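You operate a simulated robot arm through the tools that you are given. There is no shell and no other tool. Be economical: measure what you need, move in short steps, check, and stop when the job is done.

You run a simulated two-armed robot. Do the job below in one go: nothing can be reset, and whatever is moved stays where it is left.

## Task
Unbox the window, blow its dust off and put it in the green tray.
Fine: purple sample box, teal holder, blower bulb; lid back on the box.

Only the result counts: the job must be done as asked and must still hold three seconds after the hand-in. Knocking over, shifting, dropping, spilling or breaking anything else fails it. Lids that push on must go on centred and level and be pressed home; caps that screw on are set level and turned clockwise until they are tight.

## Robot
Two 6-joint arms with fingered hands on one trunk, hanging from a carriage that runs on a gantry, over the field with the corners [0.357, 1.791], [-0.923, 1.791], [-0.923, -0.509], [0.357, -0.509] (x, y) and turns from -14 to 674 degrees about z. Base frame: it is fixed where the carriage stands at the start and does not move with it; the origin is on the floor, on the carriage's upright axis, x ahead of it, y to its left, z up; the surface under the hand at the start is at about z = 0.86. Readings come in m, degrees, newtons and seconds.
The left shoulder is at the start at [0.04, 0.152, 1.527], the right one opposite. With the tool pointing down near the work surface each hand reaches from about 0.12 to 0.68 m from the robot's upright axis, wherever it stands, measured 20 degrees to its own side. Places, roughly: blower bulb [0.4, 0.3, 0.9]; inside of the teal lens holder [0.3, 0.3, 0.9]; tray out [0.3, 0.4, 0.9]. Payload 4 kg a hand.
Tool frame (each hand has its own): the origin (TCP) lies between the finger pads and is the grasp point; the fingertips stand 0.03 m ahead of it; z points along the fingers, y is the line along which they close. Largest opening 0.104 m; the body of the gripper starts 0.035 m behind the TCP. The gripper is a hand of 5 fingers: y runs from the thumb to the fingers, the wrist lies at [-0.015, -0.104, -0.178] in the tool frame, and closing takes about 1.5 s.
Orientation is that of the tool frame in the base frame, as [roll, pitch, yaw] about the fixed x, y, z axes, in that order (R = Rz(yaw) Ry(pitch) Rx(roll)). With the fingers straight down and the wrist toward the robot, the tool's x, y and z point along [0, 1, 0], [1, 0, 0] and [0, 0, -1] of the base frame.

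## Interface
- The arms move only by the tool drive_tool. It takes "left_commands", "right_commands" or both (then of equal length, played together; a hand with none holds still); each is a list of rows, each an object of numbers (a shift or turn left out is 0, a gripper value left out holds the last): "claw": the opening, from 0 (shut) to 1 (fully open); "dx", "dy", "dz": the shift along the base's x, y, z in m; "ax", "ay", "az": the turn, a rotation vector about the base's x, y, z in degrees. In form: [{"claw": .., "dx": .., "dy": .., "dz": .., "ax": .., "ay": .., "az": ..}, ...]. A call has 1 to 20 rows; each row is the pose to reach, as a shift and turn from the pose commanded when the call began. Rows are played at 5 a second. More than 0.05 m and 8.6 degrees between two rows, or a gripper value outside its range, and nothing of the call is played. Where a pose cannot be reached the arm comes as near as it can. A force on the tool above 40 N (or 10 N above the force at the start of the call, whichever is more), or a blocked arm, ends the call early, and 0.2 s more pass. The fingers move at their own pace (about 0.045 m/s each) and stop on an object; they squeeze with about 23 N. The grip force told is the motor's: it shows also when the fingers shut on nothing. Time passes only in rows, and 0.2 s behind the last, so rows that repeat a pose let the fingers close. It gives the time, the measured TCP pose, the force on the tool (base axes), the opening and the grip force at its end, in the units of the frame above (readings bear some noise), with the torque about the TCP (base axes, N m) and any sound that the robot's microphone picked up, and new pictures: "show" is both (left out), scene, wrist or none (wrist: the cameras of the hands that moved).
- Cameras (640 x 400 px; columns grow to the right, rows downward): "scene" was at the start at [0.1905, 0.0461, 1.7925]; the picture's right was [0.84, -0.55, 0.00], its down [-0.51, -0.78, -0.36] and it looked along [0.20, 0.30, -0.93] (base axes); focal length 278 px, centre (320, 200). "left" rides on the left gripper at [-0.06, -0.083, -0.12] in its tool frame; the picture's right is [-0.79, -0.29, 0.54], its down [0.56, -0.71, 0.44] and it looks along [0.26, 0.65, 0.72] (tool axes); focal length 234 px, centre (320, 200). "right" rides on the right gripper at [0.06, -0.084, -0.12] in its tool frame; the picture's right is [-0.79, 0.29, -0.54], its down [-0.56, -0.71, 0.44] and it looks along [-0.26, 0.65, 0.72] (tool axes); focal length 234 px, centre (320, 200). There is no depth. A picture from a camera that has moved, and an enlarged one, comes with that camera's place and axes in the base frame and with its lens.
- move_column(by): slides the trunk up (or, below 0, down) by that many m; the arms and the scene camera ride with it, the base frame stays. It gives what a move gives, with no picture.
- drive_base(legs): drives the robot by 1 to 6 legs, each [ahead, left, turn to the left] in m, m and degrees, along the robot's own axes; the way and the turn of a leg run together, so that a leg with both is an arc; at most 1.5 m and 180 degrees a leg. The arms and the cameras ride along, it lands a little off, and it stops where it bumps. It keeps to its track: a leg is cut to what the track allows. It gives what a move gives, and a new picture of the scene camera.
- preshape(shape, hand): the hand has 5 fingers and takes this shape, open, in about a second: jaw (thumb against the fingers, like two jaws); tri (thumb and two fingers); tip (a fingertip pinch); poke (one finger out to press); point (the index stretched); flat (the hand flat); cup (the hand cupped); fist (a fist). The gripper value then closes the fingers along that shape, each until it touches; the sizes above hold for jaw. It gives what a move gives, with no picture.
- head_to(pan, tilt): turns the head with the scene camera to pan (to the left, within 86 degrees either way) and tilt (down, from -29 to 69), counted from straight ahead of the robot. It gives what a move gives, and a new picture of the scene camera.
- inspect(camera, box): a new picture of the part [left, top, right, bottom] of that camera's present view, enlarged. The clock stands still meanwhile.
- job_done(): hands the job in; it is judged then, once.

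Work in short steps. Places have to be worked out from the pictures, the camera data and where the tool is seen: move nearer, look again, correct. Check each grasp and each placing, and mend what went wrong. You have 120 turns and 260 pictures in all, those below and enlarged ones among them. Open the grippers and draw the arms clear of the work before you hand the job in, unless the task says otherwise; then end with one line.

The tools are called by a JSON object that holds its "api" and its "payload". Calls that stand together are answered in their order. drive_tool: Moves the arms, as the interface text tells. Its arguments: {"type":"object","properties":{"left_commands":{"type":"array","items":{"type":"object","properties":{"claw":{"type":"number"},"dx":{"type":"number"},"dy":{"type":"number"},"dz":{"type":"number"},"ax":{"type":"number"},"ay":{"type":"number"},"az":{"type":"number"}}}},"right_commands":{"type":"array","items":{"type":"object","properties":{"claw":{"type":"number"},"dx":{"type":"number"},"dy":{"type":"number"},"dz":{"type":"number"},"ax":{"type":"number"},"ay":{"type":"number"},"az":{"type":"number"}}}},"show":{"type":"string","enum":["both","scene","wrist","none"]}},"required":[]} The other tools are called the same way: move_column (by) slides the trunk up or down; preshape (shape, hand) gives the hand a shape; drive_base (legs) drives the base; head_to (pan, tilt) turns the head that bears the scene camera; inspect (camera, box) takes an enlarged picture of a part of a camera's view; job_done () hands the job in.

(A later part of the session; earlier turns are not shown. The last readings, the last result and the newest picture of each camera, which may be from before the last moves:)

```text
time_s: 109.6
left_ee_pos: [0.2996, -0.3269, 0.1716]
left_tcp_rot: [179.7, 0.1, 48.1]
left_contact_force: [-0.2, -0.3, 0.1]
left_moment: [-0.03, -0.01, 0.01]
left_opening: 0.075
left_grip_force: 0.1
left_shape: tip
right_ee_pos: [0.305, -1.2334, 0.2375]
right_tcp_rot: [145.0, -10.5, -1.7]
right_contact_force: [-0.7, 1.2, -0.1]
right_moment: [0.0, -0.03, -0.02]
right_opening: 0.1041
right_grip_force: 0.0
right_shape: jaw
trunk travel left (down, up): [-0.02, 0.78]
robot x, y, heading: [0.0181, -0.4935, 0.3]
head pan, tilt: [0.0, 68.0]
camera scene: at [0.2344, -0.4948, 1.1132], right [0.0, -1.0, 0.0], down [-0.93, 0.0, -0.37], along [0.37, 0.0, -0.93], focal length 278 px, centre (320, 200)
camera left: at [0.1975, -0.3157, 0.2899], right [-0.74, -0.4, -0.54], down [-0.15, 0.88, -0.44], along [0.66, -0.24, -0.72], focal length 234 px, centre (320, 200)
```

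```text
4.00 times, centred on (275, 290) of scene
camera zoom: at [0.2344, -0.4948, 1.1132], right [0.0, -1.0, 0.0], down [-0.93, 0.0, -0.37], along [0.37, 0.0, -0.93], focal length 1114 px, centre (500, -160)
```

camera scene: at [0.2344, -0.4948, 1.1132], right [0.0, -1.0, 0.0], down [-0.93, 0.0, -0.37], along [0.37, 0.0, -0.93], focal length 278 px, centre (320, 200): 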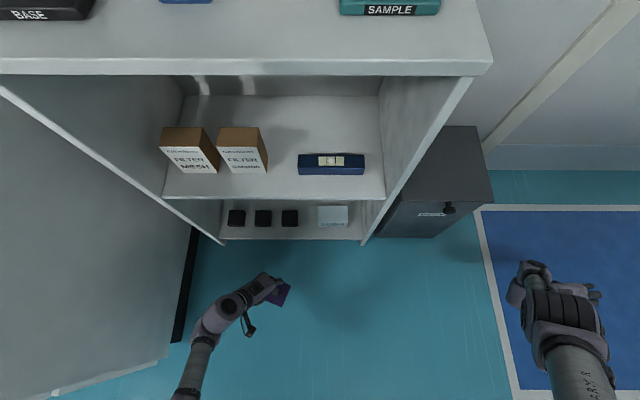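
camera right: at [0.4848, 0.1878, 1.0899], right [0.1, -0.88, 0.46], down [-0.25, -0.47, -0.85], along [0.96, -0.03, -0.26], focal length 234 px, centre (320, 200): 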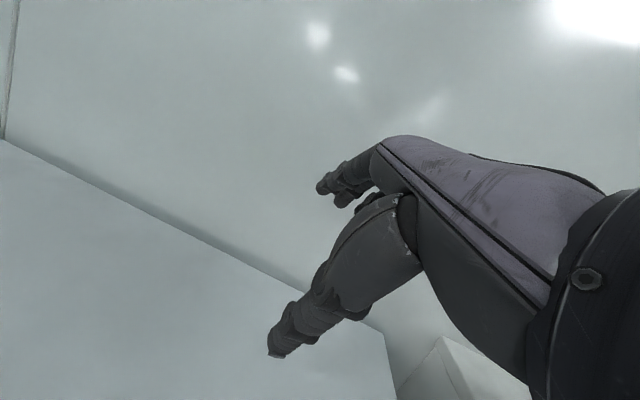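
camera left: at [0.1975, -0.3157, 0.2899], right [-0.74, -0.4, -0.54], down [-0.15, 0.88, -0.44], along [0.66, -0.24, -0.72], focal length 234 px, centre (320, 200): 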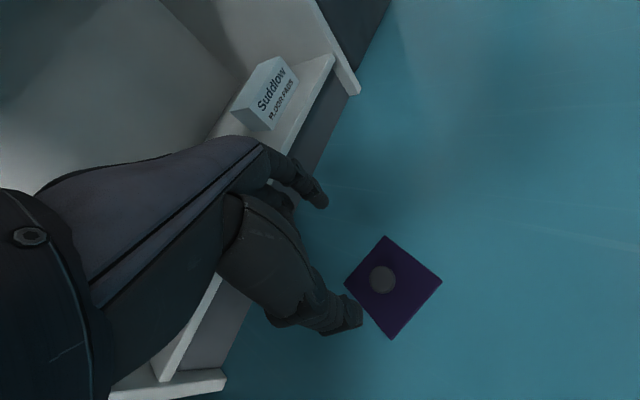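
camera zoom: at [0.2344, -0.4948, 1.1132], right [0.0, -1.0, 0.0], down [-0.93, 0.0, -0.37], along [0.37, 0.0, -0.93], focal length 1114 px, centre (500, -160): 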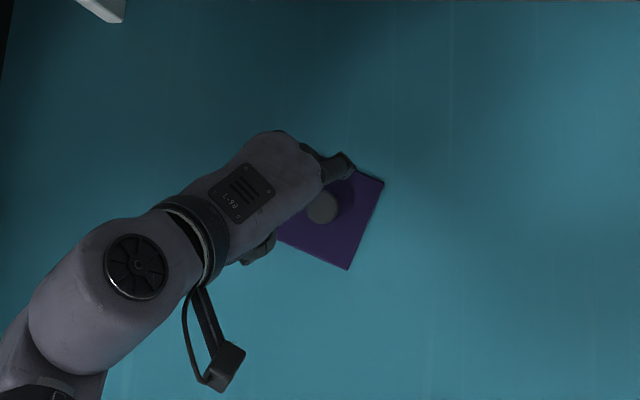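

The lid is right below: knob at about (0.303, -0.327) with its top near z 0.022. I use the last trunk travel, align, and descend to z 0.075 with a 5.5 cm opening.

{"api": "move_column", "payload": {"by": -0.019}}

{"api": "drive_tool", "payload": {"left_commands": [{"dx": 0.003, "dz": -0.03, "claw": 0.6}, {"dx": 0.003, "dz": -0.06, "claw": 0.6}, {"dx": 0.003, "dz": -0.078, "claw": 0.6}], "show": "wrist"}}

{"api": "inspect", "payload": {"camera": "scene", "box": [250, 255, 330, 325]}}

{"api": "inspect", "payload": {"camera": "left", "box": [260, 170, 440, 350]}}

```text
time_s: 110.2
left_ee_pos: [0.3, -0.3274, 0.1513]
left_tcp_rot: [179.7, 0.1, 48.3]
left_contact_force: [-0.1, -0.4, 0.6]
left_moment: [0.0, 0.01, -0.02]
left_opening: 0.0746
left_grip_force: 0.1
left_shape: tip
right_ee_pos: [0.3042, -1.2339, 0.2201]
right_tcp_rot: [145.0, -10.5, -1.7]
right_contact_force: [-0.5, 0.0, -0.3]
right_moment: [-0.01, 0.0, -0.02]
right_opening: 0.1042
right_grip_force: 0.0
right_shape: jaw
trunk travel left (down, up): [-0.001, 0.799]
robot x, y, heading: [0.0146, -0.4963, 0.3]
head pan, tilt: [0.0, 68.0]
```

```text
time_s: 111.0
left_ee_pos: [0.3025, -0.3278, 0.0725]
left_tcp_rot: [179.8, 0.1, 48.1]
left_contact_force: [0.6, 0.2, -0.6]
left_moment: [0.04, 0.05, -0.02]
left_opening: 0.0629
left_grip_force: 0.1
left_shape: tip
right_ee_pos: [0.3048, -1.234, 0.2183]
right_tcp_rot: [145.0, -10.4, -1.7]
right_contact_force: [0.9, -0.8, -0.2]
right_moment: [-0.02, 0.0, 0.0]
right_opening: 0.1038
right_grip_force: 0.1
right_shape: jaw
trunk travel left (down, up): [-0.001, 0.799]
robot x, y, heading: [0.0177, -0.4962, 0.4]
head pan, tilt: [0.0, 68.0]
camera left: at [0.2006, -0.3153, 0.1924], right [-0.74, -0.4, -0.54], down [-0.15, 0.89, -0.44], along [0.66, -0.24, -0.72], focal length 234 px, centre (320, 200)
```

left: 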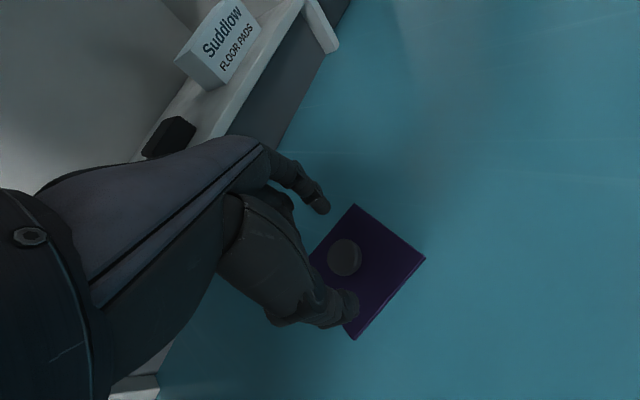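

```text
5.71 times, centred on (290, 290) of scene
camera zoom: at [0.2347, -0.4949, 1.0943], right [0.0, -1.0, 0.0], down [-0.93, 0.0, -0.37], along [0.37, 0.0, -0.93], focal length 1592 px, centre (491, -314)
```

zoom: 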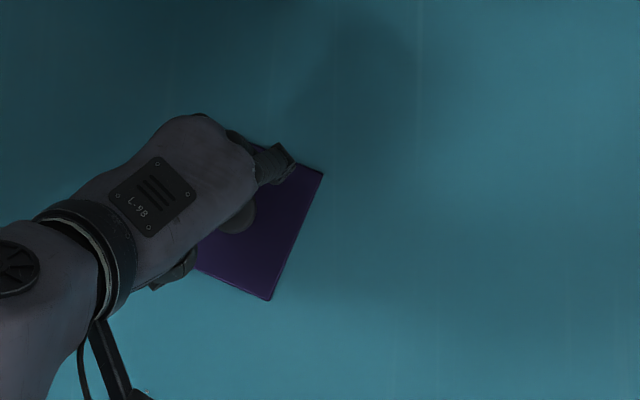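

```text
2.22 times, centred on (350, 260) of left
camera zoom: at [0.2006, -0.3153, 0.1924], right [-0.74, -0.4, -0.54], down [-0.15, 0.89, -0.44], along [0.66, -0.24, -0.72], focal length 520 px, centre (253, 67)
```

zoom: 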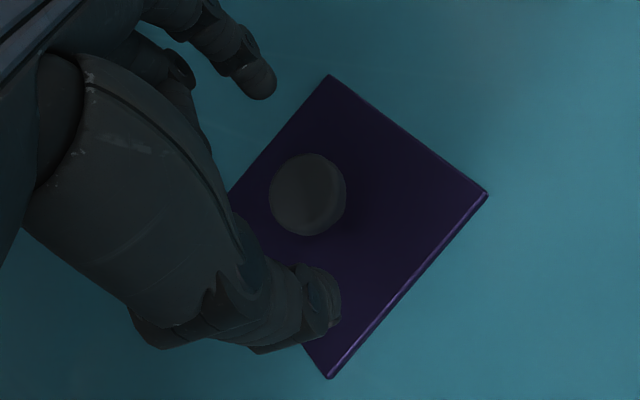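

Well centred. I descend to z 0.042 watching for contact with the lid plate.

{"api": "drive_tool", "payload": {"left_commands": [{"dx": 0.0005, "dy": 0.0005, "dz": -0.012}, {"dx": 0.0005, "dy": 0.0005, "dz": -0.022}, {"dx": 0.0005, "dy": 0.0005, "dz": -0.028}, {"dx": 0.0005, "dy": 0.0005, "dz": -0.031}], "show": "wrist"}}

{"api": "inspect", "payload": {"camera": "left", "box": [260, 170, 440, 350]}}

```text
time_s: 112.0
left_ee_pos: [0.3038, -0.3271, 0.0426]
left_tcp_rot: [179.7, 0.1, 48.1]
left_contact_force: [-0.3, 0.3, 0.0]
left_moment: [-0.02, -0.01, 0.03]
left_opening: 0.0628
left_grip_force: 0.0
left_shape: tip
right_ee_pos: [0.3055, -1.2328, 0.2184]
right_tcp_rot: [145.0, -10.5, -1.6]
right_contact_force: [-0.2, 0.3, 0.3]
right_moment: [-0.01, 0.03, 0.0]
right_opening: 0.1038
right_grip_force: 0.1
right_shape: jaw
trunk travel left (down, up): [-0.001, 0.799]
robot x, y, heading: [0.0188, -0.496, 0.3]
head pan, tilt: [0.0, 68.0]
camera left: at [0.2013, -0.3152, 0.1619], right [-0.74, -0.4, -0.54], down [-0.15, 0.89, -0.44], along [0.66, -0.24, -0.72], focal length 234 px, centre (320, 200)
```

left: 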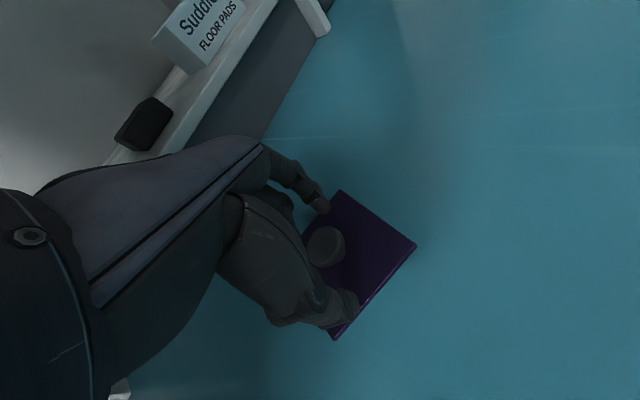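

```text
2.22 times, centred on (350, 260) of left
camera zoom: at [0.2013, -0.3152, 0.1619], right [-0.74, -0.4, -0.54], down [-0.15, 0.89, -0.44], along [0.66, -0.24, -0.72], focal length 520 px, centre (253, 67)
```

zoom: 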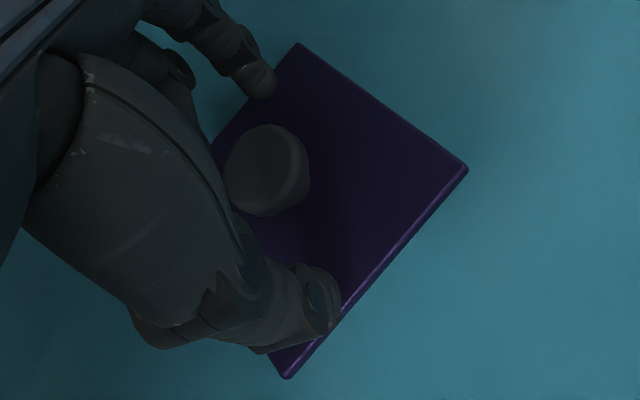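

No contact yet and the knob is between the tips. I close on it.

{"api": "drive_tool", "payload": {"left_commands": [{"claw": 0.45}, {"claw": 0.3}, {"claw": 0.2}, {"claw": 0.15}, {"claw": 0.15}, {"claw": 0.15}, {"claw": 0.15}], "show": "wrist"}}

{"api": "inspect", "payload": {"camera": "left", "box": [260, 170, 440, 350]}}

```text
time_s: 113.6
left_ee_pos: [0.3031, -0.3265, 0.0426]
left_tcp_rot: [179.7, 0.0, 48.3]
left_contact_force: [-0.8, -0.1, 0.3]
left_moment: [0.1, 0.07, 0.04]
left_opening: 0.0227
left_grip_force: 23.0
left_shape: tip
right_ee_pos: [0.3051, -1.2349, 0.2189]
right_tcp_rot: [145.1, -10.5, -1.7]
right_contact_force: [0.5, 0.6, -0.4]
right_moment: [-0.01, 0.02, -0.01]
right_opening: 0.1041
right_grip_force: 0.0
right_shape: jaw
trunk travel left (down, up): [-0.001, 0.799]
robot x, y, heading: [0.0192, -0.496, 0.2]
head pan, tilt: [0.0, 68.0]
camera left: at [0.2008, -0.3152, 0.162], right [-0.74, -0.4, -0.54], down [-0.15, 0.88, -0.44], along [0.66, -0.24, -0.72], focal length 234 px, centre (320, 200)
```

left: 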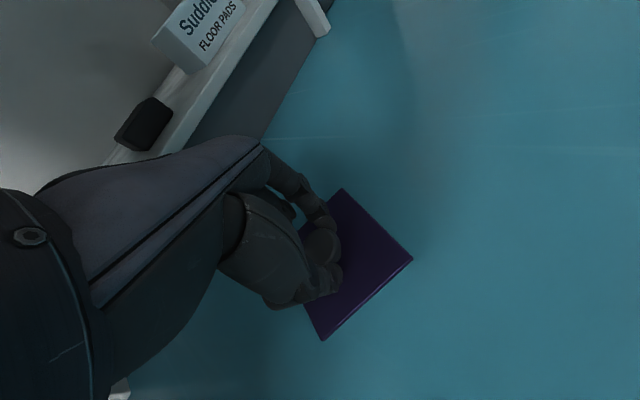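

```text
2.22 times, centred on (350, 260) of left
camera zoom: at [0.2008, -0.3152, 0.162], right [-0.74, -0.4, -0.54], down [-0.15, 0.88, -0.44], along [0.66, -0.24, -0.72], focal length 520 px, centre (253, 67)
```

zoom: 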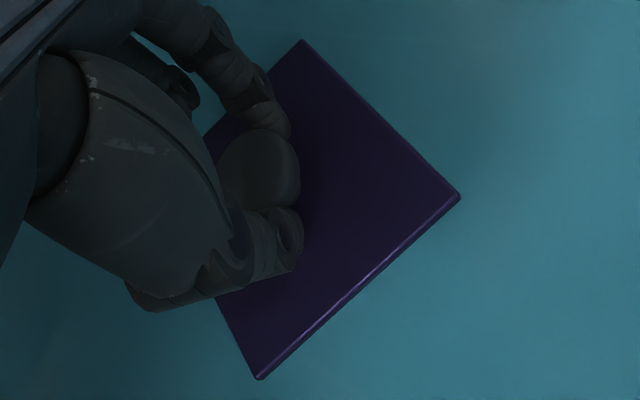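

Firm grip at 23 mm. I lift 4 cm slowly and check the lid.

{"api": "drive_tool", "payload": {"left_commands": [{"dz": 0.004}, {"dz": 0.01}, {"dz": 0.02}, {"dz": 0.03}, {"dz": 0.045}, {"dz": 0.06}], "show": "both"}}

{"api": "inspect", "payload": {"camera": "left", "box": [260, 170, 440, 350]}}

{"api": "inspect", "payload": {"camera": "scene", "box": [250, 255, 330, 325]}}

```text
time_s: 115.0
left_ee_pos: [0.3016, -0.3266, 0.1027]
left_tcp_rot: [179.9, 0.1, 48.3]
left_contact_force: [-0.4, 0.3, -0.3]
left_moment: [-0.03, -0.02, 0.01]
left_opening: 0.0179
left_grip_force: 22.8
left_shape: tip
right_ee_pos: [0.3039, -1.2328, 0.2187]
right_tcp_rot: [145.0, -10.5, -1.6]
right_contact_force: [0.0, 0.5, 0.6]
right_moment: [-0.01, 0.0, 0.0]
right_opening: 0.1038
right_grip_force: 0.0
right_shape: jaw
trunk travel left (down, up): [-0.001, 0.799]
robot x, y, heading: [0.0161, -0.4986, 0.0]
head pan, tilt: [0.0, 68.0]
camera scene: at [0.2342, -0.4945, 1.0941], right [0.0, -1.0, 0.0], down [-0.93, 0.0, -0.37], along [0.37, 0.0, -0.93], focal length 278 px, centre (320, 200)
camera left: at [0.2004, -0.3146, 0.2219], right [-0.74, -0.4, -0.54], down [-0.15, 0.89, -0.44], along [0.66, -0.24, -0.72], focal length 234 px, centre (320, 200)
```

scene: 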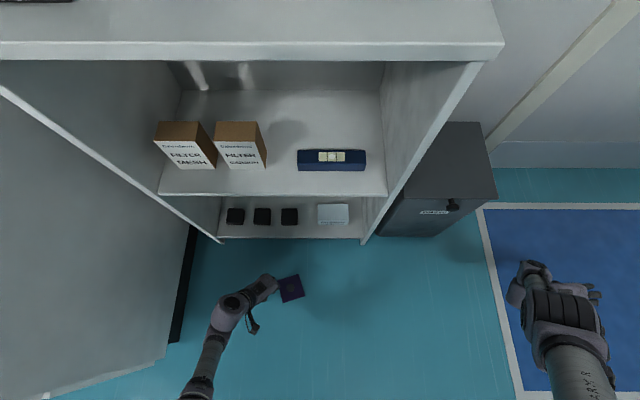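
left: 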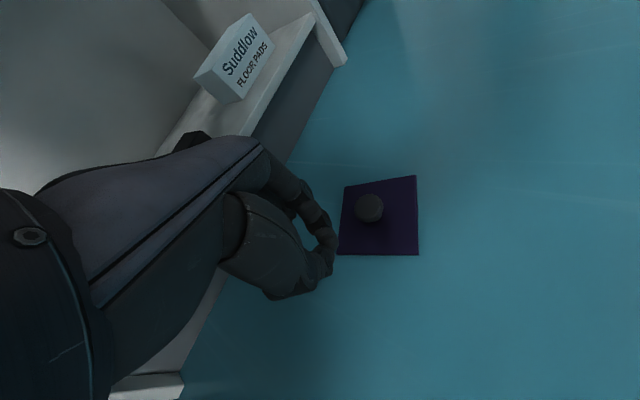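

```text
2.22 times, centred on (350, 260) of left
camera zoom: at [0.2004, -0.3146, 0.2219], right [-0.74, -0.4, -0.54], down [-0.15, 0.89, -0.44], along [0.66, -0.24, -0.72], focal length 520 px, centre (253, 67)
```

zoom: 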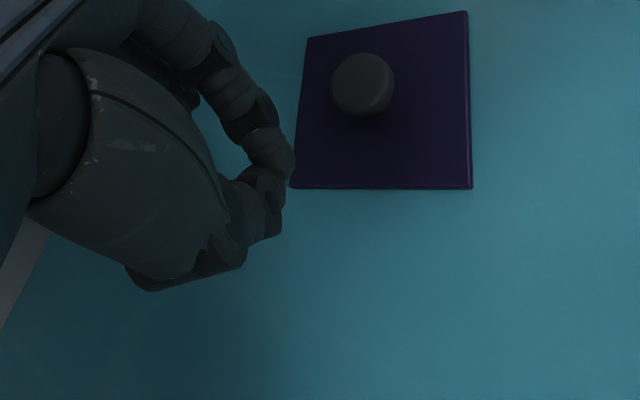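

```text
5.71 times, centred on (290, 290) of scene
camera zoom: at [0.2342, -0.4945, 1.0941], right [0.0, -1.0, 0.0], down [-0.93, 0.0, -0.37], along [0.37, 0.0, -0.93], focal length 1592 px, centre (491, -314)
```

zoom: 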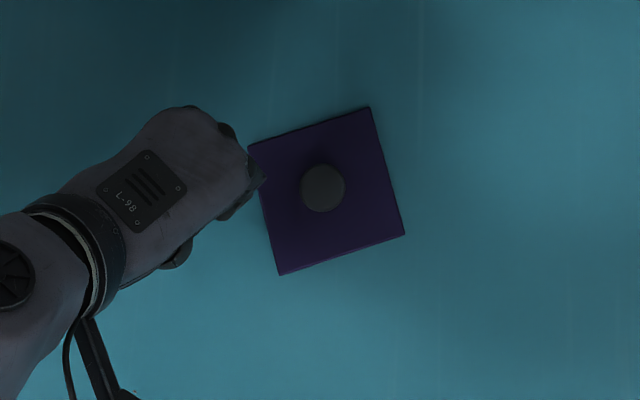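

The tips gripped above the knob's widest part and it slipped out; the lid now lies at about (0.3175, -0.385), still knob-up. I reposition over it and will descend until the tips touch the plate, to grip lower.

{"api": "drive_tool", "payload": {"left_commands": [{"claw": 0.5, "dx": 0.005, "dy": -0.02}, {"claw": 0.6, "dx": 0.01, "dy": -0.04}, {"claw": 0.6, "dx": 0.016, "dy": -0.058}, {"claw": 0.6, "dx": 0.016, "dy": -0.058, "dz": -0.03}, {"claw": 0.6, "dx": 0.016, "dy": -0.058, "dz": -0.045}], "show": "wrist"}}

{"api": "inspect", "payload": {"camera": "left", "box": [260, 170, 440, 350]}}

{"api": "inspect", "payload": {"camera": "scene", "box": [250, 255, 330, 325]}}

```text
time_s: 116.2
left_ee_pos: [0.3208, -0.3852, 0.0581]
left_tcp_rot: [179.7, 0.1, 48.2]
left_contact_force: [0.4, 0.3, -0.2]
left_moment: [-0.01, -0.01, 0.02]
left_opening: 0.0619
left_grip_force: 0.1
left_shape: tip
right_ee_pos: [0.3061, -1.2345, 0.2192]
right_tcp_rot: [145.0, -10.6, -1.6]
right_contact_force: [0.5, -0.7, -0.4]
right_moment: [-0.01, 0.0, -0.01]
right_opening: 0.1037
right_grip_force: 0.0
right_shape: jaw
trunk travel left (down, up): [-0.001, 0.799]
robot x, y, heading: [0.0168, -0.497, 0.1]
head pan, tilt: [0.0, 68.0]
camera left: at [0.2175, -0.374, 0.1769], right [-0.74, -0.4, -0.54], down [-0.15, 0.88, -0.44], along [0.66, -0.24, -0.72], focal length 234 px, centre (320, 200)
```

left: 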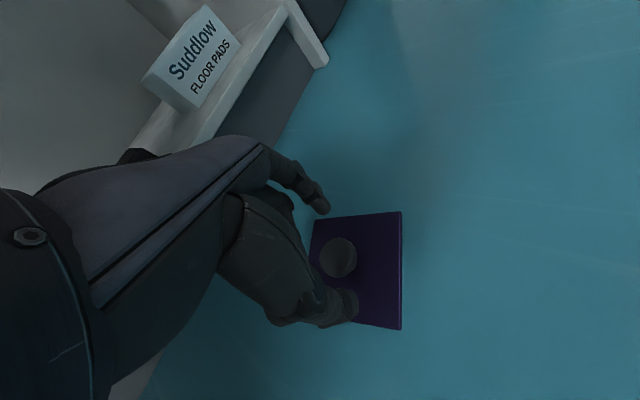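

```text
2.22 times, centred on (350, 260) of left
camera zoom: at [0.2175, -0.374, 0.1769], right [-0.74, -0.4, -0.54], down [-0.15, 0.88, -0.44], along [0.66, -0.24, -0.72], focal length 520 px, centre (253, 67)
```

zoom: 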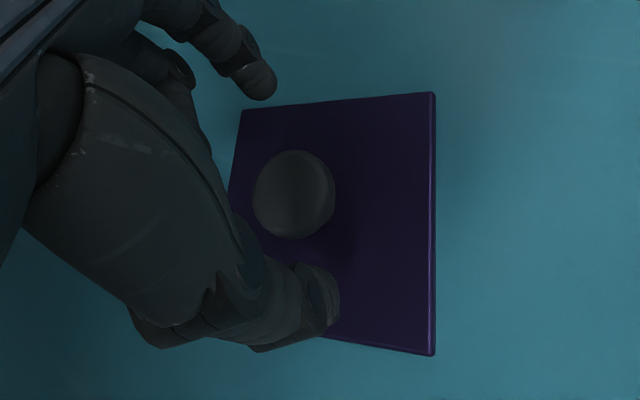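

```text
5.71 times, centred on (290, 290) of scene
camera zoom: at [0.2349, -0.4951, 1.0943], right [0.0, -1.0, 0.0], down [-0.93, 0.0, -0.37], along [0.37, 0.0, -0.93], focal length 1592 px, centre (491, -314)
```

zoom: 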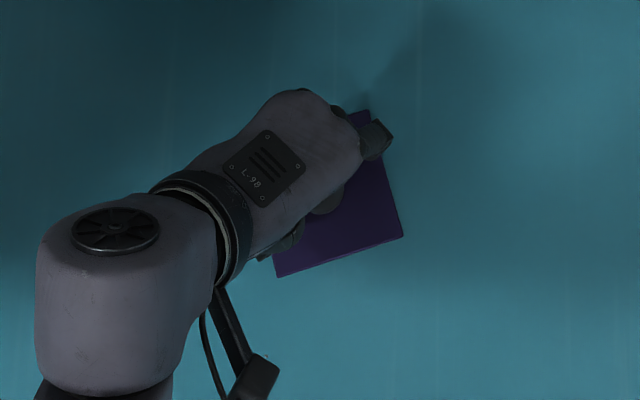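

Slight offset: I shift by (-4, +2) mm and descend in small steps toward z 0.035.

{"api": "drive_tool", "payload": {"left_commands": [{"dx": -0.004, "dy": 0.002, "dz": -0.008}, {"dx": -0.004, "dy": 0.002, "dz": -0.015}, {"dx": -0.004, "dy": 0.002, "dz": -0.018}, {"dx": -0.004, "dy": 0.002, "dz": -0.021}, {"dx": -0.004, "dy": 0.002, "dz": -0.023}], "show": "none"}}

```text
time_s: 117.4
left_ee_pos: [0.316, -0.3835, 0.0357]
left_tcp_rot: [179.5, 0.1, 48.2]
left_contact_force: [-1.9, 0.0, 12.1]
left_moment: [0.04, 0.26, -0.03]
left_opening: 0.0618
left_grip_force: 0.0
left_shape: tip
right_ee_pos: [0.304, -1.2342, 0.2196]
right_tcp_rot: [145.0, -10.5, -1.7]
right_contact_force: [0.3, -1.3, 0.8]
right_moment: [0.01, 0.01, 0.01]
right_opening: 0.104
right_grip_force: 0.1
right_shape: jaw
trunk travel left (down, up): [-0.001, 0.799]
robot x, y, heading: [0.0184, -0.4969, 0.3]
head pan, tilt: [0.0, 68.0]
```

Contact with the plate at 12 N. I ease up 1 mm and close on the knob's neck.

{"api": "drive_tool", "payload": {"left_commands": [{"dz": 0.001, "claw": 0.5}, {"dz": 0.001, "claw": 0.35}, {"dz": 0.001, "claw": 0.2}, {"dz": 0.001, "claw": 0.1}, {"dz": 0.001, "claw": 0.1}, {"dz": 0.001, "claw": 0.1}, {"dz": 0.001, "claw": 0.1}], "show": "wrist"}}

{"api": "inspect", "payload": {"camera": "left", "box": [260, 170, 440, 350]}}

```text
time_s: 119.0
left_ee_pos: [0.3141, -0.3825, 0.0355]
left_tcp_rot: [179.8, 0.1, 48.2]
left_contact_force: [-2.8, 0.4, 3.3]
left_moment: [0.11, 0.24, 0.06]
left_opening: 0.024
left_grip_force: 22.2
left_shape: tip
right_ee_pos: [0.304, -1.2332, 0.2198]
right_tcp_rot: [145.1, -10.5, -1.6]
right_contact_force: [-0.9, 0.0, -0.2]
right_moment: [-0.02, 0.0, 0.02]
right_opening: 0.104
right_grip_force: 0.0
right_shape: jaw
trunk travel left (down, up): [-0.001, 0.799]
robot x, y, heading: [0.0184, -0.4905, 0.3]
head pan, tilt: [0.0, 68.0]
camera left: at [0.2123, -0.3711, 0.1548], right [-0.74, -0.4, -0.54], down [-0.15, 0.88, -0.44], along [0.66, -0.24, -0.72], focal length 234 px, centre (320, 200)
```

left: 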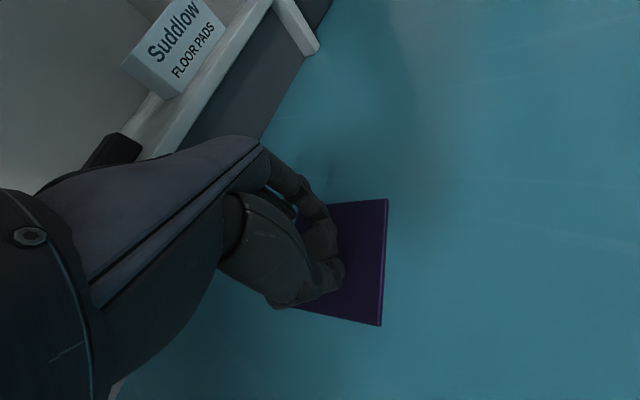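

```text
2.22 times, centred on (350, 260) of left
camera zoom: at [0.2123, -0.3711, 0.1548], right [-0.74, -0.4, -0.54], down [-0.15, 0.88, -0.44], along [0.66, -0.24, -0.72], focal length 520 px, centre (253, 67)
```

zoom: 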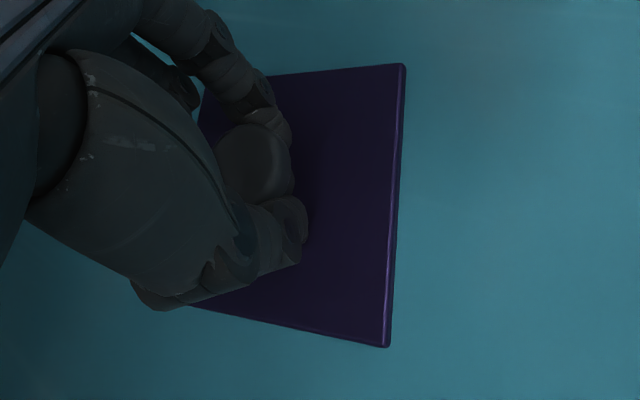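

Grip at 24 mm near the base of the knob. I lift just 1.5 cm slowly and check.

{"api": "drive_tool", "payload": {"left_commands": [{"dz": 0.002}, {"dz": 0.004}, {"dz": 0.006}, {"dz": 0.009}, {"dz": 0.012}, {"dz": 0.016}], "show": "none"}}

{"api": "inspect", "payload": {"camera": "left", "box": [260, 170, 440, 350]}}

```text
time_s: 120.4
left_ee_pos: [0.3148, -0.3826, 0.0518]
left_tcp_rot: [179.8, 0.1, 48.2]
left_contact_force: [0.5, 0.2, -0.7]
left_moment: [0.03, -0.02, 0.0]
left_opening: 0.024
left_grip_force: 23.4
left_shape: tip
right_ee_pos: [0.3045, -1.2337, 0.2192]
right_tcp_rot: [145.2, -10.5, -1.7]
right_contact_force: [0.6, -0.1, 0.2]
right_moment: [0.02, 0.0, -0.03]
right_opening: 0.1038
right_grip_force: 0.1
right_shape: jaw
trunk travel left (down, up): [-0.001, 0.799]
robot x, y, heading: [0.0169, -0.4963, 0.1]
head pan, tilt: [0.0, 68.0]
```

```text
2.22 times, centred on (350, 260) of left
camera zoom: at [0.2128, -0.3713, 0.171], right [-0.74, -0.4, -0.54], down [-0.15, 0.88, -0.44], along [0.66, -0.24, -0.72], focal length 520 px, centre (253, 67)
```

zoom: 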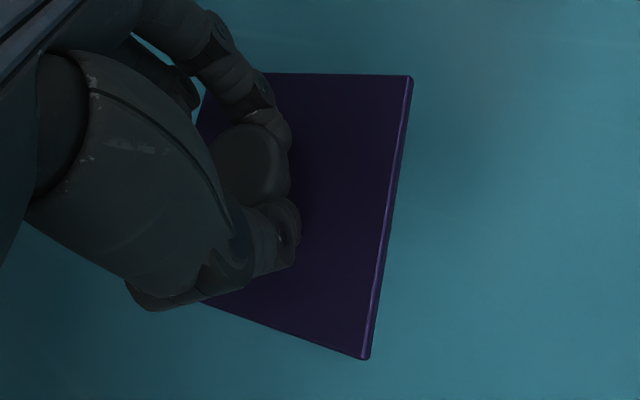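

The lid is held this time. I raise it further and view its attitude from both cameras.

{"api": "drive_tool", "payload": {"left_commands": [{"dz": 0.02}, {"dz": 0.04}, {"dz": 0.06}, {"dz": 0.08}, {"dz": 0.1}], "show": "wrist"}}

{"api": "inspect", "payload": {"camera": "scene", "box": [250, 255, 330, 325]}}

{"api": "inspect", "payload": {"camera": "left", "box": [260, 170, 440, 350]}}

```text
time_s: 121.6
left_ee_pos: [0.3156, -0.3816, 0.1524]
left_tcp_rot: [179.8, 0.2, 48.2]
left_contact_force: [0.2, 0.0, 0.0]
left_moment: [0.0, -0.01, 0.01]
left_opening: 0.024
left_grip_force: 23.2
left_shape: tip
right_ee_pos: [0.3052, -1.2329, 0.2186]
right_tcp_rot: [145.0, -10.4, -1.6]
right_contact_force: [-0.1, 0.4, 0.5]
right_moment: [0.02, 0.01, -0.02]
right_opening: 0.1041
right_grip_force: 0.1
right_shape: jaw
trunk travel left (down, up): [-0.001, 0.799]
robot x, y, heading: [0.0143, -0.4956, 0.3]
head pan, tilt: [0.0, 68.0]
camera left: at [0.2127, -0.37, 0.2714], right [-0.74, -0.4, -0.54], down [-0.15, 0.89, -0.44], along [0.66, -0.24, -0.72], focal length 234 px, centre (320, 200)
```

left: 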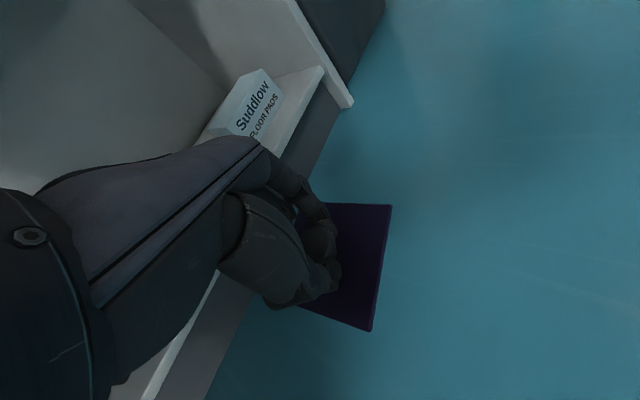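

```text
5.71 times, centred on (290, 290) of scene
camera zoom: at [0.2342, -0.4945, 1.0941], right [0.0, -1.0, 0.0], down [-0.93, 0.0, -0.37], along [0.37, 0.0, -0.93], focal length 1592 px, centre (491, -314)
```

zoom: 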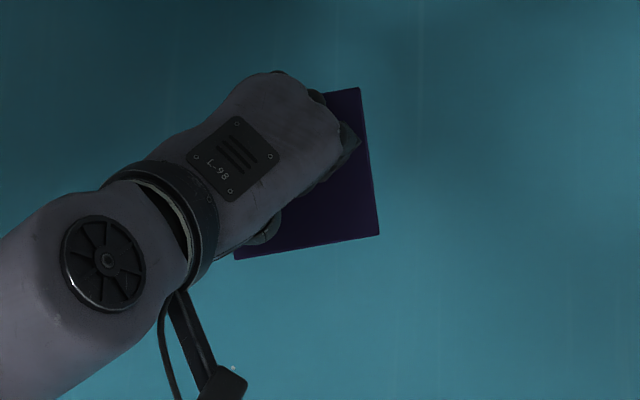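

```text
2.22 times, centred on (350, 260) of left
camera zoom: at [0.2127, -0.37, 0.2714], right [-0.74, -0.4, -0.54], down [-0.15, 0.89, -0.44], along [0.66, -0.24, -0.72], focal length 520 px, centre (253, 67)
```

zoom: 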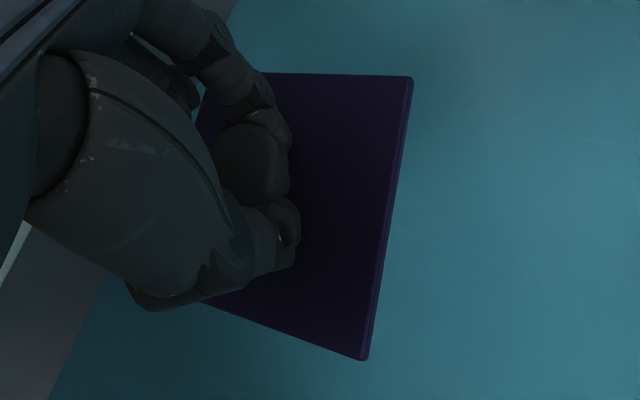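

The lid hangs level and its centre is within 3 mm of the TCP, rotated about 9.5° with tool yaw 48.2. I raise the trunk fully.

{"api": "move_column", "payload": {"by": 0.4}}

{"api": "move_column", "payload": {"by": 0.399}}

{"api": "drive_tool", "payload": {"left_commands": [{"dz": 0.03}, {"dz": 0.06}, {"dz": 0.09}], "show": "wrist"}}

```text
time_s: 125.5
left_ee_pos: [0.3142, -0.3808, 0.5519]
left_tcp_rot: [179.7, 0.1, 48.2]
left_contact_force: [-0.6, -0.8, 0.5]
left_moment: [0.01, -0.01, -0.04]
left_opening: 0.0236
left_grip_force: 22.8
left_shape: tip
right_ee_pos: [0.305, -1.2336, 0.6192]
right_tcp_rot: [145.0, -10.4, -1.6]
right_contact_force: [0.9, -0.6, -1.0]
right_moment: [-0.03, 0.02, -0.02]
right_opening: 0.104
right_grip_force: 0.1
right_shape: jaw
trunk travel left (down, up): [-0.401, 0.399]
robot x, y, heading: [0.0176, -0.4946, 0.0]
head pan, tilt: [0.0, 68.0]
```

```text
time_s: 129.3
left_ee_pos: [0.3151, -0.3817, 0.9505]
left_tcp_rot: [179.8, 0.1, 48.2]
left_contact_force: [-1.2, 0.6, -1.0]
left_moment: [0.01, 0.03, 0.02]
left_opening: 0.0239
left_grip_force: 23.2
left_shape: tip
right_ee_pos: [0.3052, -1.2335, 1.0177]
right_tcp_rot: [145.1, -10.5, -1.7]
right_contact_force: [-0.3, -0.3, 0.0]
right_moment: [0.0, 0.02, 0.0]
right_opening: 0.1041
right_grip_force: 0.1
right_shape: jaw
trunk travel left (down, up): [-0.8, 0.0]
robot x, y, heading: [0.0152, -0.4944, 0.3]
head pan, tilt: [0.0, 68.0]
```

```text
time_s: 130.1
left_ee_pos: [0.3148, -0.3823, 1.0404]
left_tcp_rot: [179.9, 0.1, 48.3]
left_contact_force: [0.3, -0.4, -0.8]
left_moment: [-0.05, 0.01, 0.01]
left_opening: 0.0238
left_grip_force: 23.2
left_shape: tip
right_ee_pos: [0.3039, -1.2334, 1.0177]
right_tcp_rot: [145.1, -10.5, -1.7]
right_contact_force: [0.3, -0.9, 0.2]
right_moment: [0.0, 0.0, 0.01]
right_opening: 0.104
right_grip_force: 0.1
right_shape: jaw
trunk travel left (down, up): [-0.8, 0.0]
robot x, y, heading: [0.0157, -0.4954, 0.2]
head pan, tilt: [0.0, 68.0]
camera left: at [0.2132, -0.3706, 1.1603], right [-0.74, -0.4, -0.54], down [-0.15, 0.88, -0.44], along [0.65, -0.24, -0.72], focal length 234 px, centre (320, 200)
```

left: 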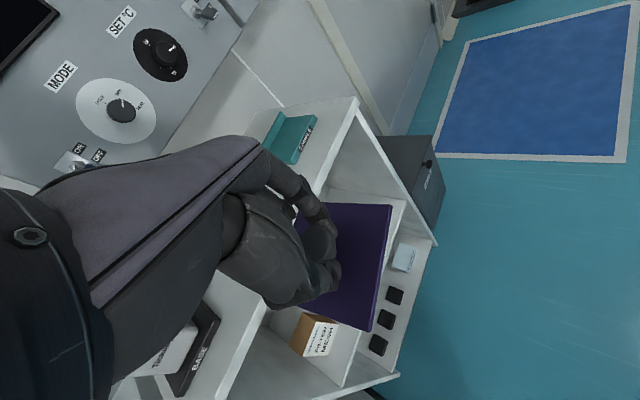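

The lid is still held. I drive left back toward the box.

{"api": "drive_base", "payload": {"legs": [[0.002, 0.44, 0]]}}

```text
time_s: 132.8
left_ee_pos: [0.3146, 0.06, 1.0403]
left_tcp_rot: [179.6, 0.2, 48.3]
left_contact_force: [-0.1, -0.9, -1.3]
left_moment: [0.01, 0.0, -0.02]
left_opening: 0.0239
left_grip_force: 23.1
left_shape: tip
right_ee_pos: [0.306, -0.7933, 1.0184]
right_tcp_rot: [145.1, -10.4, -1.5]
right_contact_force: [0.1, -0.4, -1.1]
right_moment: [0.01, -0.01, -0.04]
right_opening: 0.1041
right_grip_force: 0.0
right_shape: jaw
trunk travel left (down, up): [-0.8, 0.0]
robot x, y, heading: [0.0169, -0.0569, 0.2]
head pan, tilt: [0.0, 68.0]
camera scene: at [0.2341, -0.0539, 1.8932], right [0.01, -1.0, 0.0], down [-0.93, -0.01, -0.37], along [0.37, 0.0, -0.93], focal length 278 px, centre (320, 200)
```

scene: 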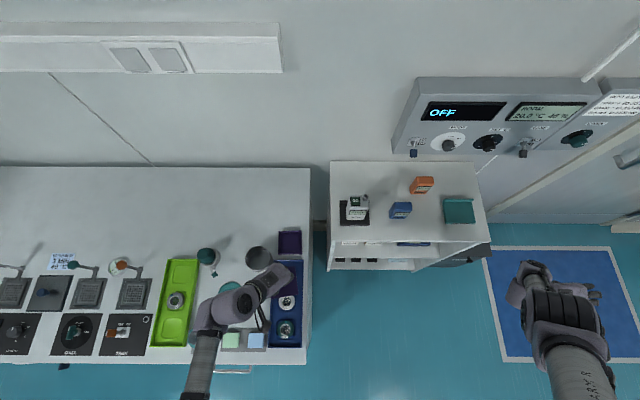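

I move the lid over the box at z 1.0 with the yaw correction, then compare the lid and box edges.

{"api": "drive_tool", "payload": {"left_commands": [{"dx": 0.04, "az": -3}, {"dx": 0.08, "az": -6}, {"dx": 0.12, "dz": -0.01, "az": -9}, {"dx": 0.145, "dy": -0.002, "dz": -0.02, "az": -9.5}], "show": "wrist"}}

{"api": "inspect", "payload": {"camera": "scene", "box": [255, 210, 315, 270]}}

{"api": "inspect", "payload": {"camera": "left", "box": [260, 170, 440, 350]}}

```text
time_s: 133.8
left_ee_pos: [0.4592, 0.0574, 1.0202]
left_tcp_rot: [179.7, 0.1, 38.8]
left_contact_force: [-0.2, 0.4, -0.2]
left_moment: [0.01, 0.0, -0.02]
left_opening: 0.0239
left_grip_force: 23.0
left_shape: tip
right_ee_pos: [0.3057, -0.7928, 1.0182]
right_tcp_rot: [145.0, -10.4, -1.6]
right_contact_force: [-0.1, -0.5, 0.8]
right_moment: [-0.01, 0.01, -0.02]
right_opening: 0.1041
right_grip_force: 0.1
right_shape: jaw
trunk travel left (down, up): [-0.8, 0.0]
robot x, y, heading: [0.0185, -0.0535, 0.5]
head pan, tilt: [0.0, 68.0]
camera left: at [0.3605, 0.0851, 1.1404], right [-0.79, -0.27, -0.54], down [-0.01, 0.9, -0.44], along [0.61, -0.35, -0.72], focal length 234 px, centre (320, 200)
```

left: 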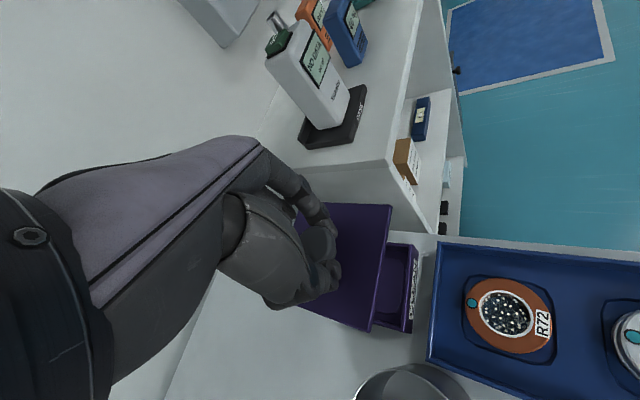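

```text
6.67 times, centred on (285, 240) of scene
camera zoom: at [0.2342, -0.0539, 1.8933], right [0.01, -1.0, 0.0], down [-0.93, -0.01, -0.37], along [0.37, 0.0, -0.93], focal length 1857 px, centre (553, -67)
```

zoom: 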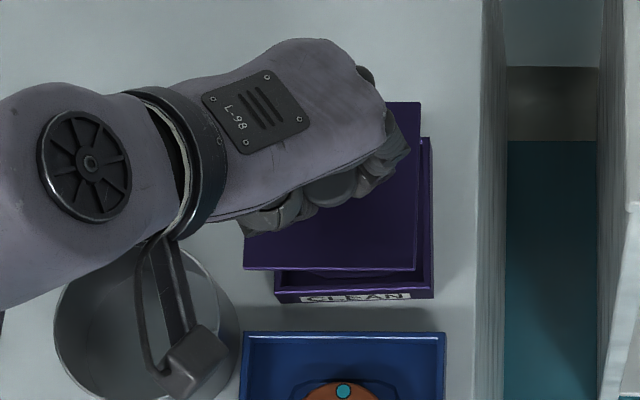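

```text
2.22 times, centred on (350, 260) of left
camera zoom: at [0.3605, 0.0851, 1.1404], right [-0.79, -0.27, -0.54], down [-0.01, 0.9, -0.44], along [0.61, -0.35, -0.72], focal length 520 px, centre (253, 67)
```

zoom: 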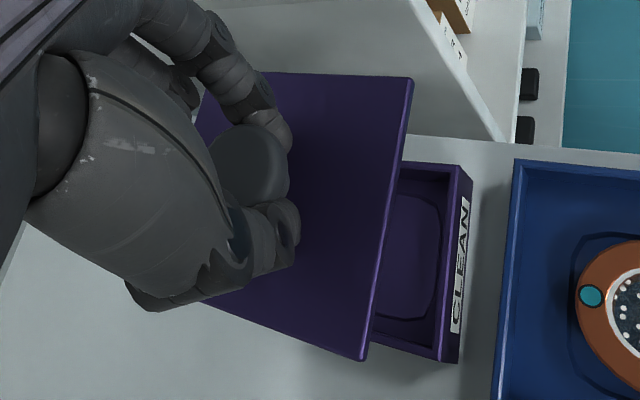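

The lid is level. It needs about +2° of yaw and +9.5 mm in x to sit over the box. I apply that and descend to z 0.955.

{"api": "drive_tool", "payload": {"left_commands": [{"dx": 0.0096, "dy": -0.0006, "dz": -0.02, "az": 2}, {"dx": 0.0096, "dy": -0.0006, "dz": -0.045, "az": 2}, {"dx": 0.0096, "dy": -0.0006, "dz": -0.065, "az": 2}], "show": "wrist"}}

{"api": "inspect", "payload": {"camera": "scene", "box": [262, 218, 312, 268]}}

{"api": "inspect", "payload": {"camera": "left", "box": [280, 170, 430, 350]}}

```text
time_s: 134.6
left_ee_pos: [0.4689, 0.0564, 0.9538]
left_tcp_rot: [179.8, 0.0, 40.9]
left_contact_force: [-0.2, 0.0, -0.9]
left_moment: [0.0, -0.02, -0.02]
left_opening: 0.0239
left_grip_force: 23.0
left_shape: tip
right_ee_pos: [0.306, -0.7923, 1.0196]
right_tcp_rot: [145.1, -10.5, -1.5]
right_contact_force: [0.5, -0.8, 0.8]
right_moment: [0.02, -0.01, 0.0]
right_opening: 0.1039
right_grip_force: 0.0
right_shape: jaw
trunk travel left (down, up): [-0.8, 0.0]
robot x, y, heading: [0.013, -0.0556, 0.4]
head pan, tilt: [0.0, 68.0]
camera left: at [0.3689, 0.0808, 1.0741], right [-0.79, -0.3, -0.54], down [-0.04, 0.9, -0.44], along [0.62, -0.33, -0.72], focal length 234 px, centre (320, 200)
```

left: 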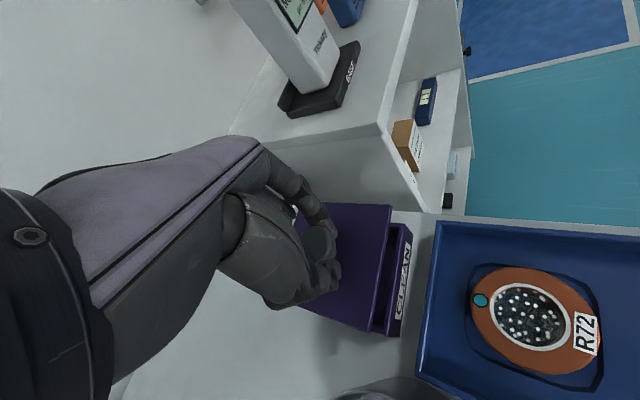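

```text
8.00 times, centred on (287, 243) of scene
camera zoom: at [0.2341, -0.0539, 1.8932], right [0.01, -1.0, 0.0], down [-0.93, -0.01, -0.37], along [0.37, 0.0, -0.93], focal length 2228 px, centre (584, -144)
```

zoom: 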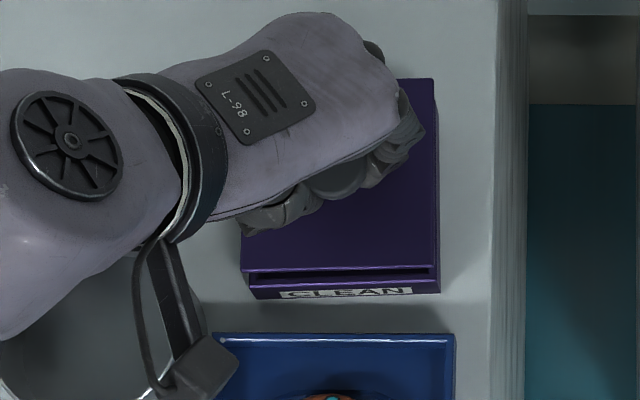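

```text
2.22 times, centred on (355, 260) of left
camera zoom: at [0.3689, 0.0808, 1.0741], right [-0.79, -0.3, -0.54], down [-0.04, 0.9, -0.44], along [0.62, -0.33, -0.72], focal length 520 px, centre (242, 67)
```

zoom: 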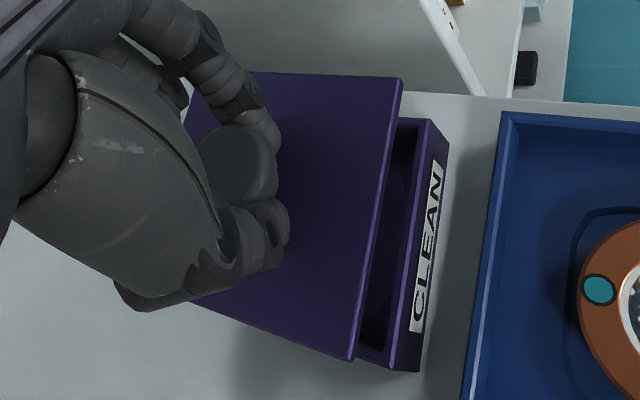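

Lid and box edges now agree within about 1 mm and 1°. I fine-correct and lower to z 0.934, looking again.

{"api": "drive_tool", "payload": {"left_commands": [{"dy": 0.001, "dz": -0.01, "az": -0.5}, {"dy": 0.001, "dz": -0.02, "az": -0.5}], "show": "none"}}

{"api": "inspect", "payload": {"camera": "scene", "box": [262, 218, 312, 268]}}

{"api": "inspect", "payload": {"camera": "left", "box": [280, 170, 430, 350]}}

```text
time_s: 135.2
left_ee_pos: [0.4698, 0.0578, 0.9355]
left_tcp_rot: [179.8, 0.0, 40.3]
left_contact_force: [0.3, 0.8, -0.9]
left_moment: [0.0, 0.01, 0.01]
left_opening: 0.0238
left_grip_force: 23.3
left_shape: tip
right_ee_pos: [0.3041, -0.7924, 1.0184]
right_tcp_rot: [145.0, -10.5, -1.6]
right_contact_force: [-0.4, -0.7, -0.7]
right_moment: [0.01, -0.03, 0.0]
right_opening: 0.1042
right_grip_force: 0.0
right_shape: jaw
trunk travel left (down, up): [-0.8, 0.0]
robot x, y, heading: [0.017, -0.0581, 0.1]
head pan, tilt: [0.0, 68.0]
```

```text
8.00 times, centred on (287, 243) of scene
camera zoom: at [0.2342, -0.0539, 1.8932], right [0.01, -1.0, 0.0], down [-0.93, -0.01, -0.37], along [0.37, 0.0, -0.93], focal length 2228 px, centre (584, -144)
```

zoom: 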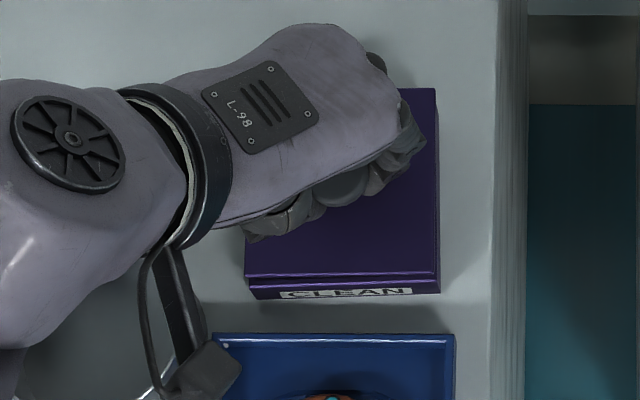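

```text
2.22 times, centred on (355, 260) of left
camera zoom: at [0.3703, 0.0826, 1.055], right [-0.79, -0.29, -0.54], down [-0.03, 0.9, -0.44], along [0.62, -0.33, -0.72], focal length 520 px, centre (242, 67)
```

zoom: 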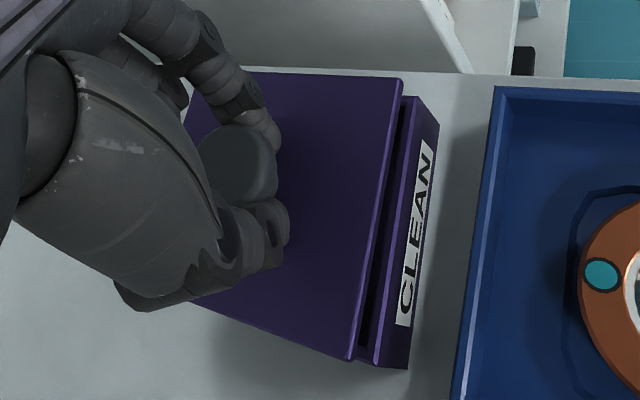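

Still well aligned. I lower in small steps until it seats, listening for the snap.

{"api": "drive_tool", "payload": {"left_commands": [{"dz": -0.003}, {"dz": -0.006}, {"dz": -0.008}, {"dz": -0.01}], "show": "none"}}

{"api": "inspect", "payload": {"camera": "left", "box": [280, 170, 430, 350]}}

{"api": "inspect", "payload": {"camera": "scene", "box": [262, 218, 312, 268]}}

```text
time_s: 136.2
left_ee_pos: [0.4703, 0.0578, 0.9269]
left_tcp_rot: [179.8, 0.1, 40.3]
left_contact_force: [-0.8, 0.7, 2.0]
left_moment: [0.18, 0.18, 0.02]
left_opening: 0.024
left_grip_force: 23.7
left_shape: tip
right_ee_pos: [0.3062, -0.792, 1.0186]
right_tcp_rot: [145.1, -10.5, -1.5]
right_contact_force: [0.8, -0.2, 0.3]
right_moment: [-0.01, 0.0, 0.02]
right_opening: 0.104
right_grip_force: 0.1
right_shape: jaw
trunk travel left (down, up): [-0.8, 0.0]
robot x, y, heading: [0.019, -0.0605, 0.4]
head pan, tilt: [0.0, 68.0]
```

```text
2.22 times, centred on (355, 260) of left
camera zoom: at [0.3702, 0.083, 1.0453], right [-0.79, -0.29, -0.54], down [-0.03, 0.9, -0.44], along [0.62, -0.33, -0.71], focal length 520 px, centre (242, 67)
```

zoom: 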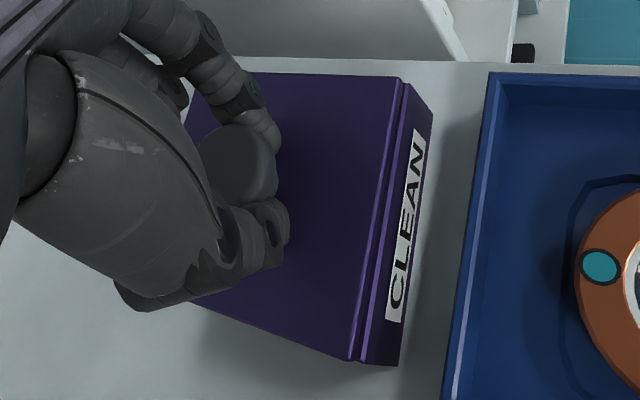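

```text
8.00 times, centred on (287, 243) of scene
camera zoom: at [0.2341, -0.0538, 1.8933], right [0.01, -1.0, 0.0], down [-0.93, -0.01, -0.37], along [0.37, 0.0, -0.93], focal length 2228 px, centre (584, -144)
```

zoom: 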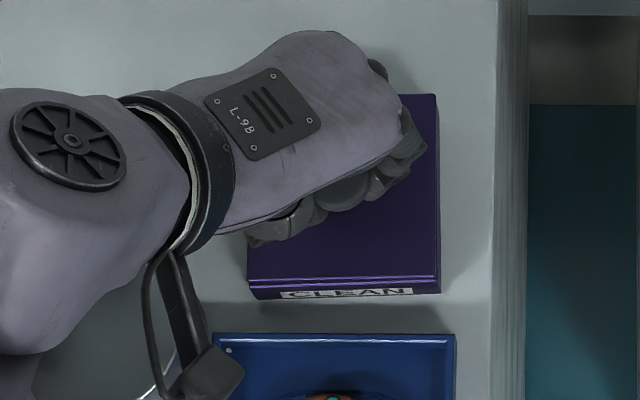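

The lid is at the rim and centred. I press down further, a few millimetres at a time.

{"api": "drive_tool", "payload": {"left_commands": [{"dz": -0.002}, {"dz": -0.004}, {"dz": -0.006}, {"dz": -0.008}], "show": "none"}}

{"api": "inspect", "payload": {"camera": "left", "box": [280, 170, 430, 350]}}

{"api": "inspect", "payload": {"camera": "scene", "box": [262, 218, 312, 268]}}

```text
time_s: 136.8
left_ee_pos: [0.4724, 0.0575, 0.9257]
left_tcp_rot: [179.3, 0.0, 40.4]
left_contact_force: [-5.3, 1.0, 18.5]
left_moment: [0.61, 0.65, 0.0]
left_opening: 0.0245
left_grip_force: 23.1
left_shape: tip
right_ee_pos: [0.3048, -0.7908, 1.0173]
right_tcp_rot: [145.2, -10.5, -1.6]
right_contact_force: [0.6, 0.4, -0.1]
right_moment: [0.03, 0.03, 0.01]
right_opening: 0.1041
right_grip_force: 0.0
right_shape: jaw
trunk travel left (down, up): [-0.8, 0.0]
robot x, y, heading: [0.0163, -0.0561, 0.2]
head pan, tilt: [0.0, 68.0]
heard: snap
stopped in row 3 (left hand): the force on the tool passed its limit at 44 N (the readings are from after the stop); the commanded pose is now the measured one
```

```text
2.22 times, centred on (355, 260) of left
camera zoom: at [0.3723, 0.0834, 1.0437], right [-0.79, -0.3, -0.54], down [-0.03, 0.89, -0.45], along [0.62, -0.33, -0.71], focal length 520 px, centre (242, 67)
```

zoom: 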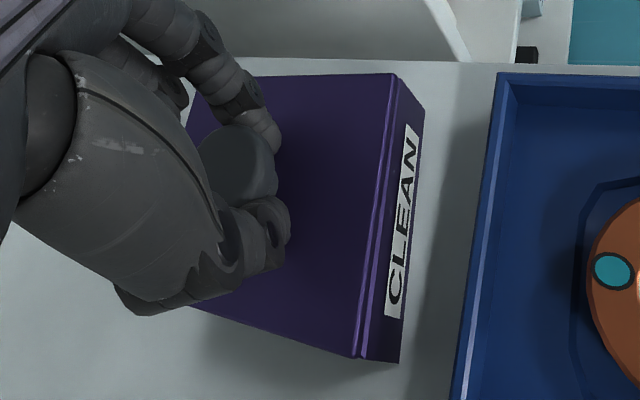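

```text
8.00 times, centred on (287, 243) of scene
camera zoom: at [0.2339, -0.0535, 1.8932], right [0.01, -1.0, 0.0], down [-0.93, -0.01, -0.37], along [0.37, 0.0, -0.93], focal length 2228 px, centre (584, -144)
```

zoom: 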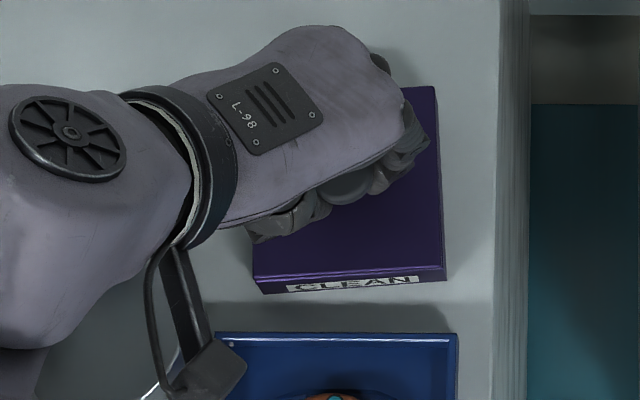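

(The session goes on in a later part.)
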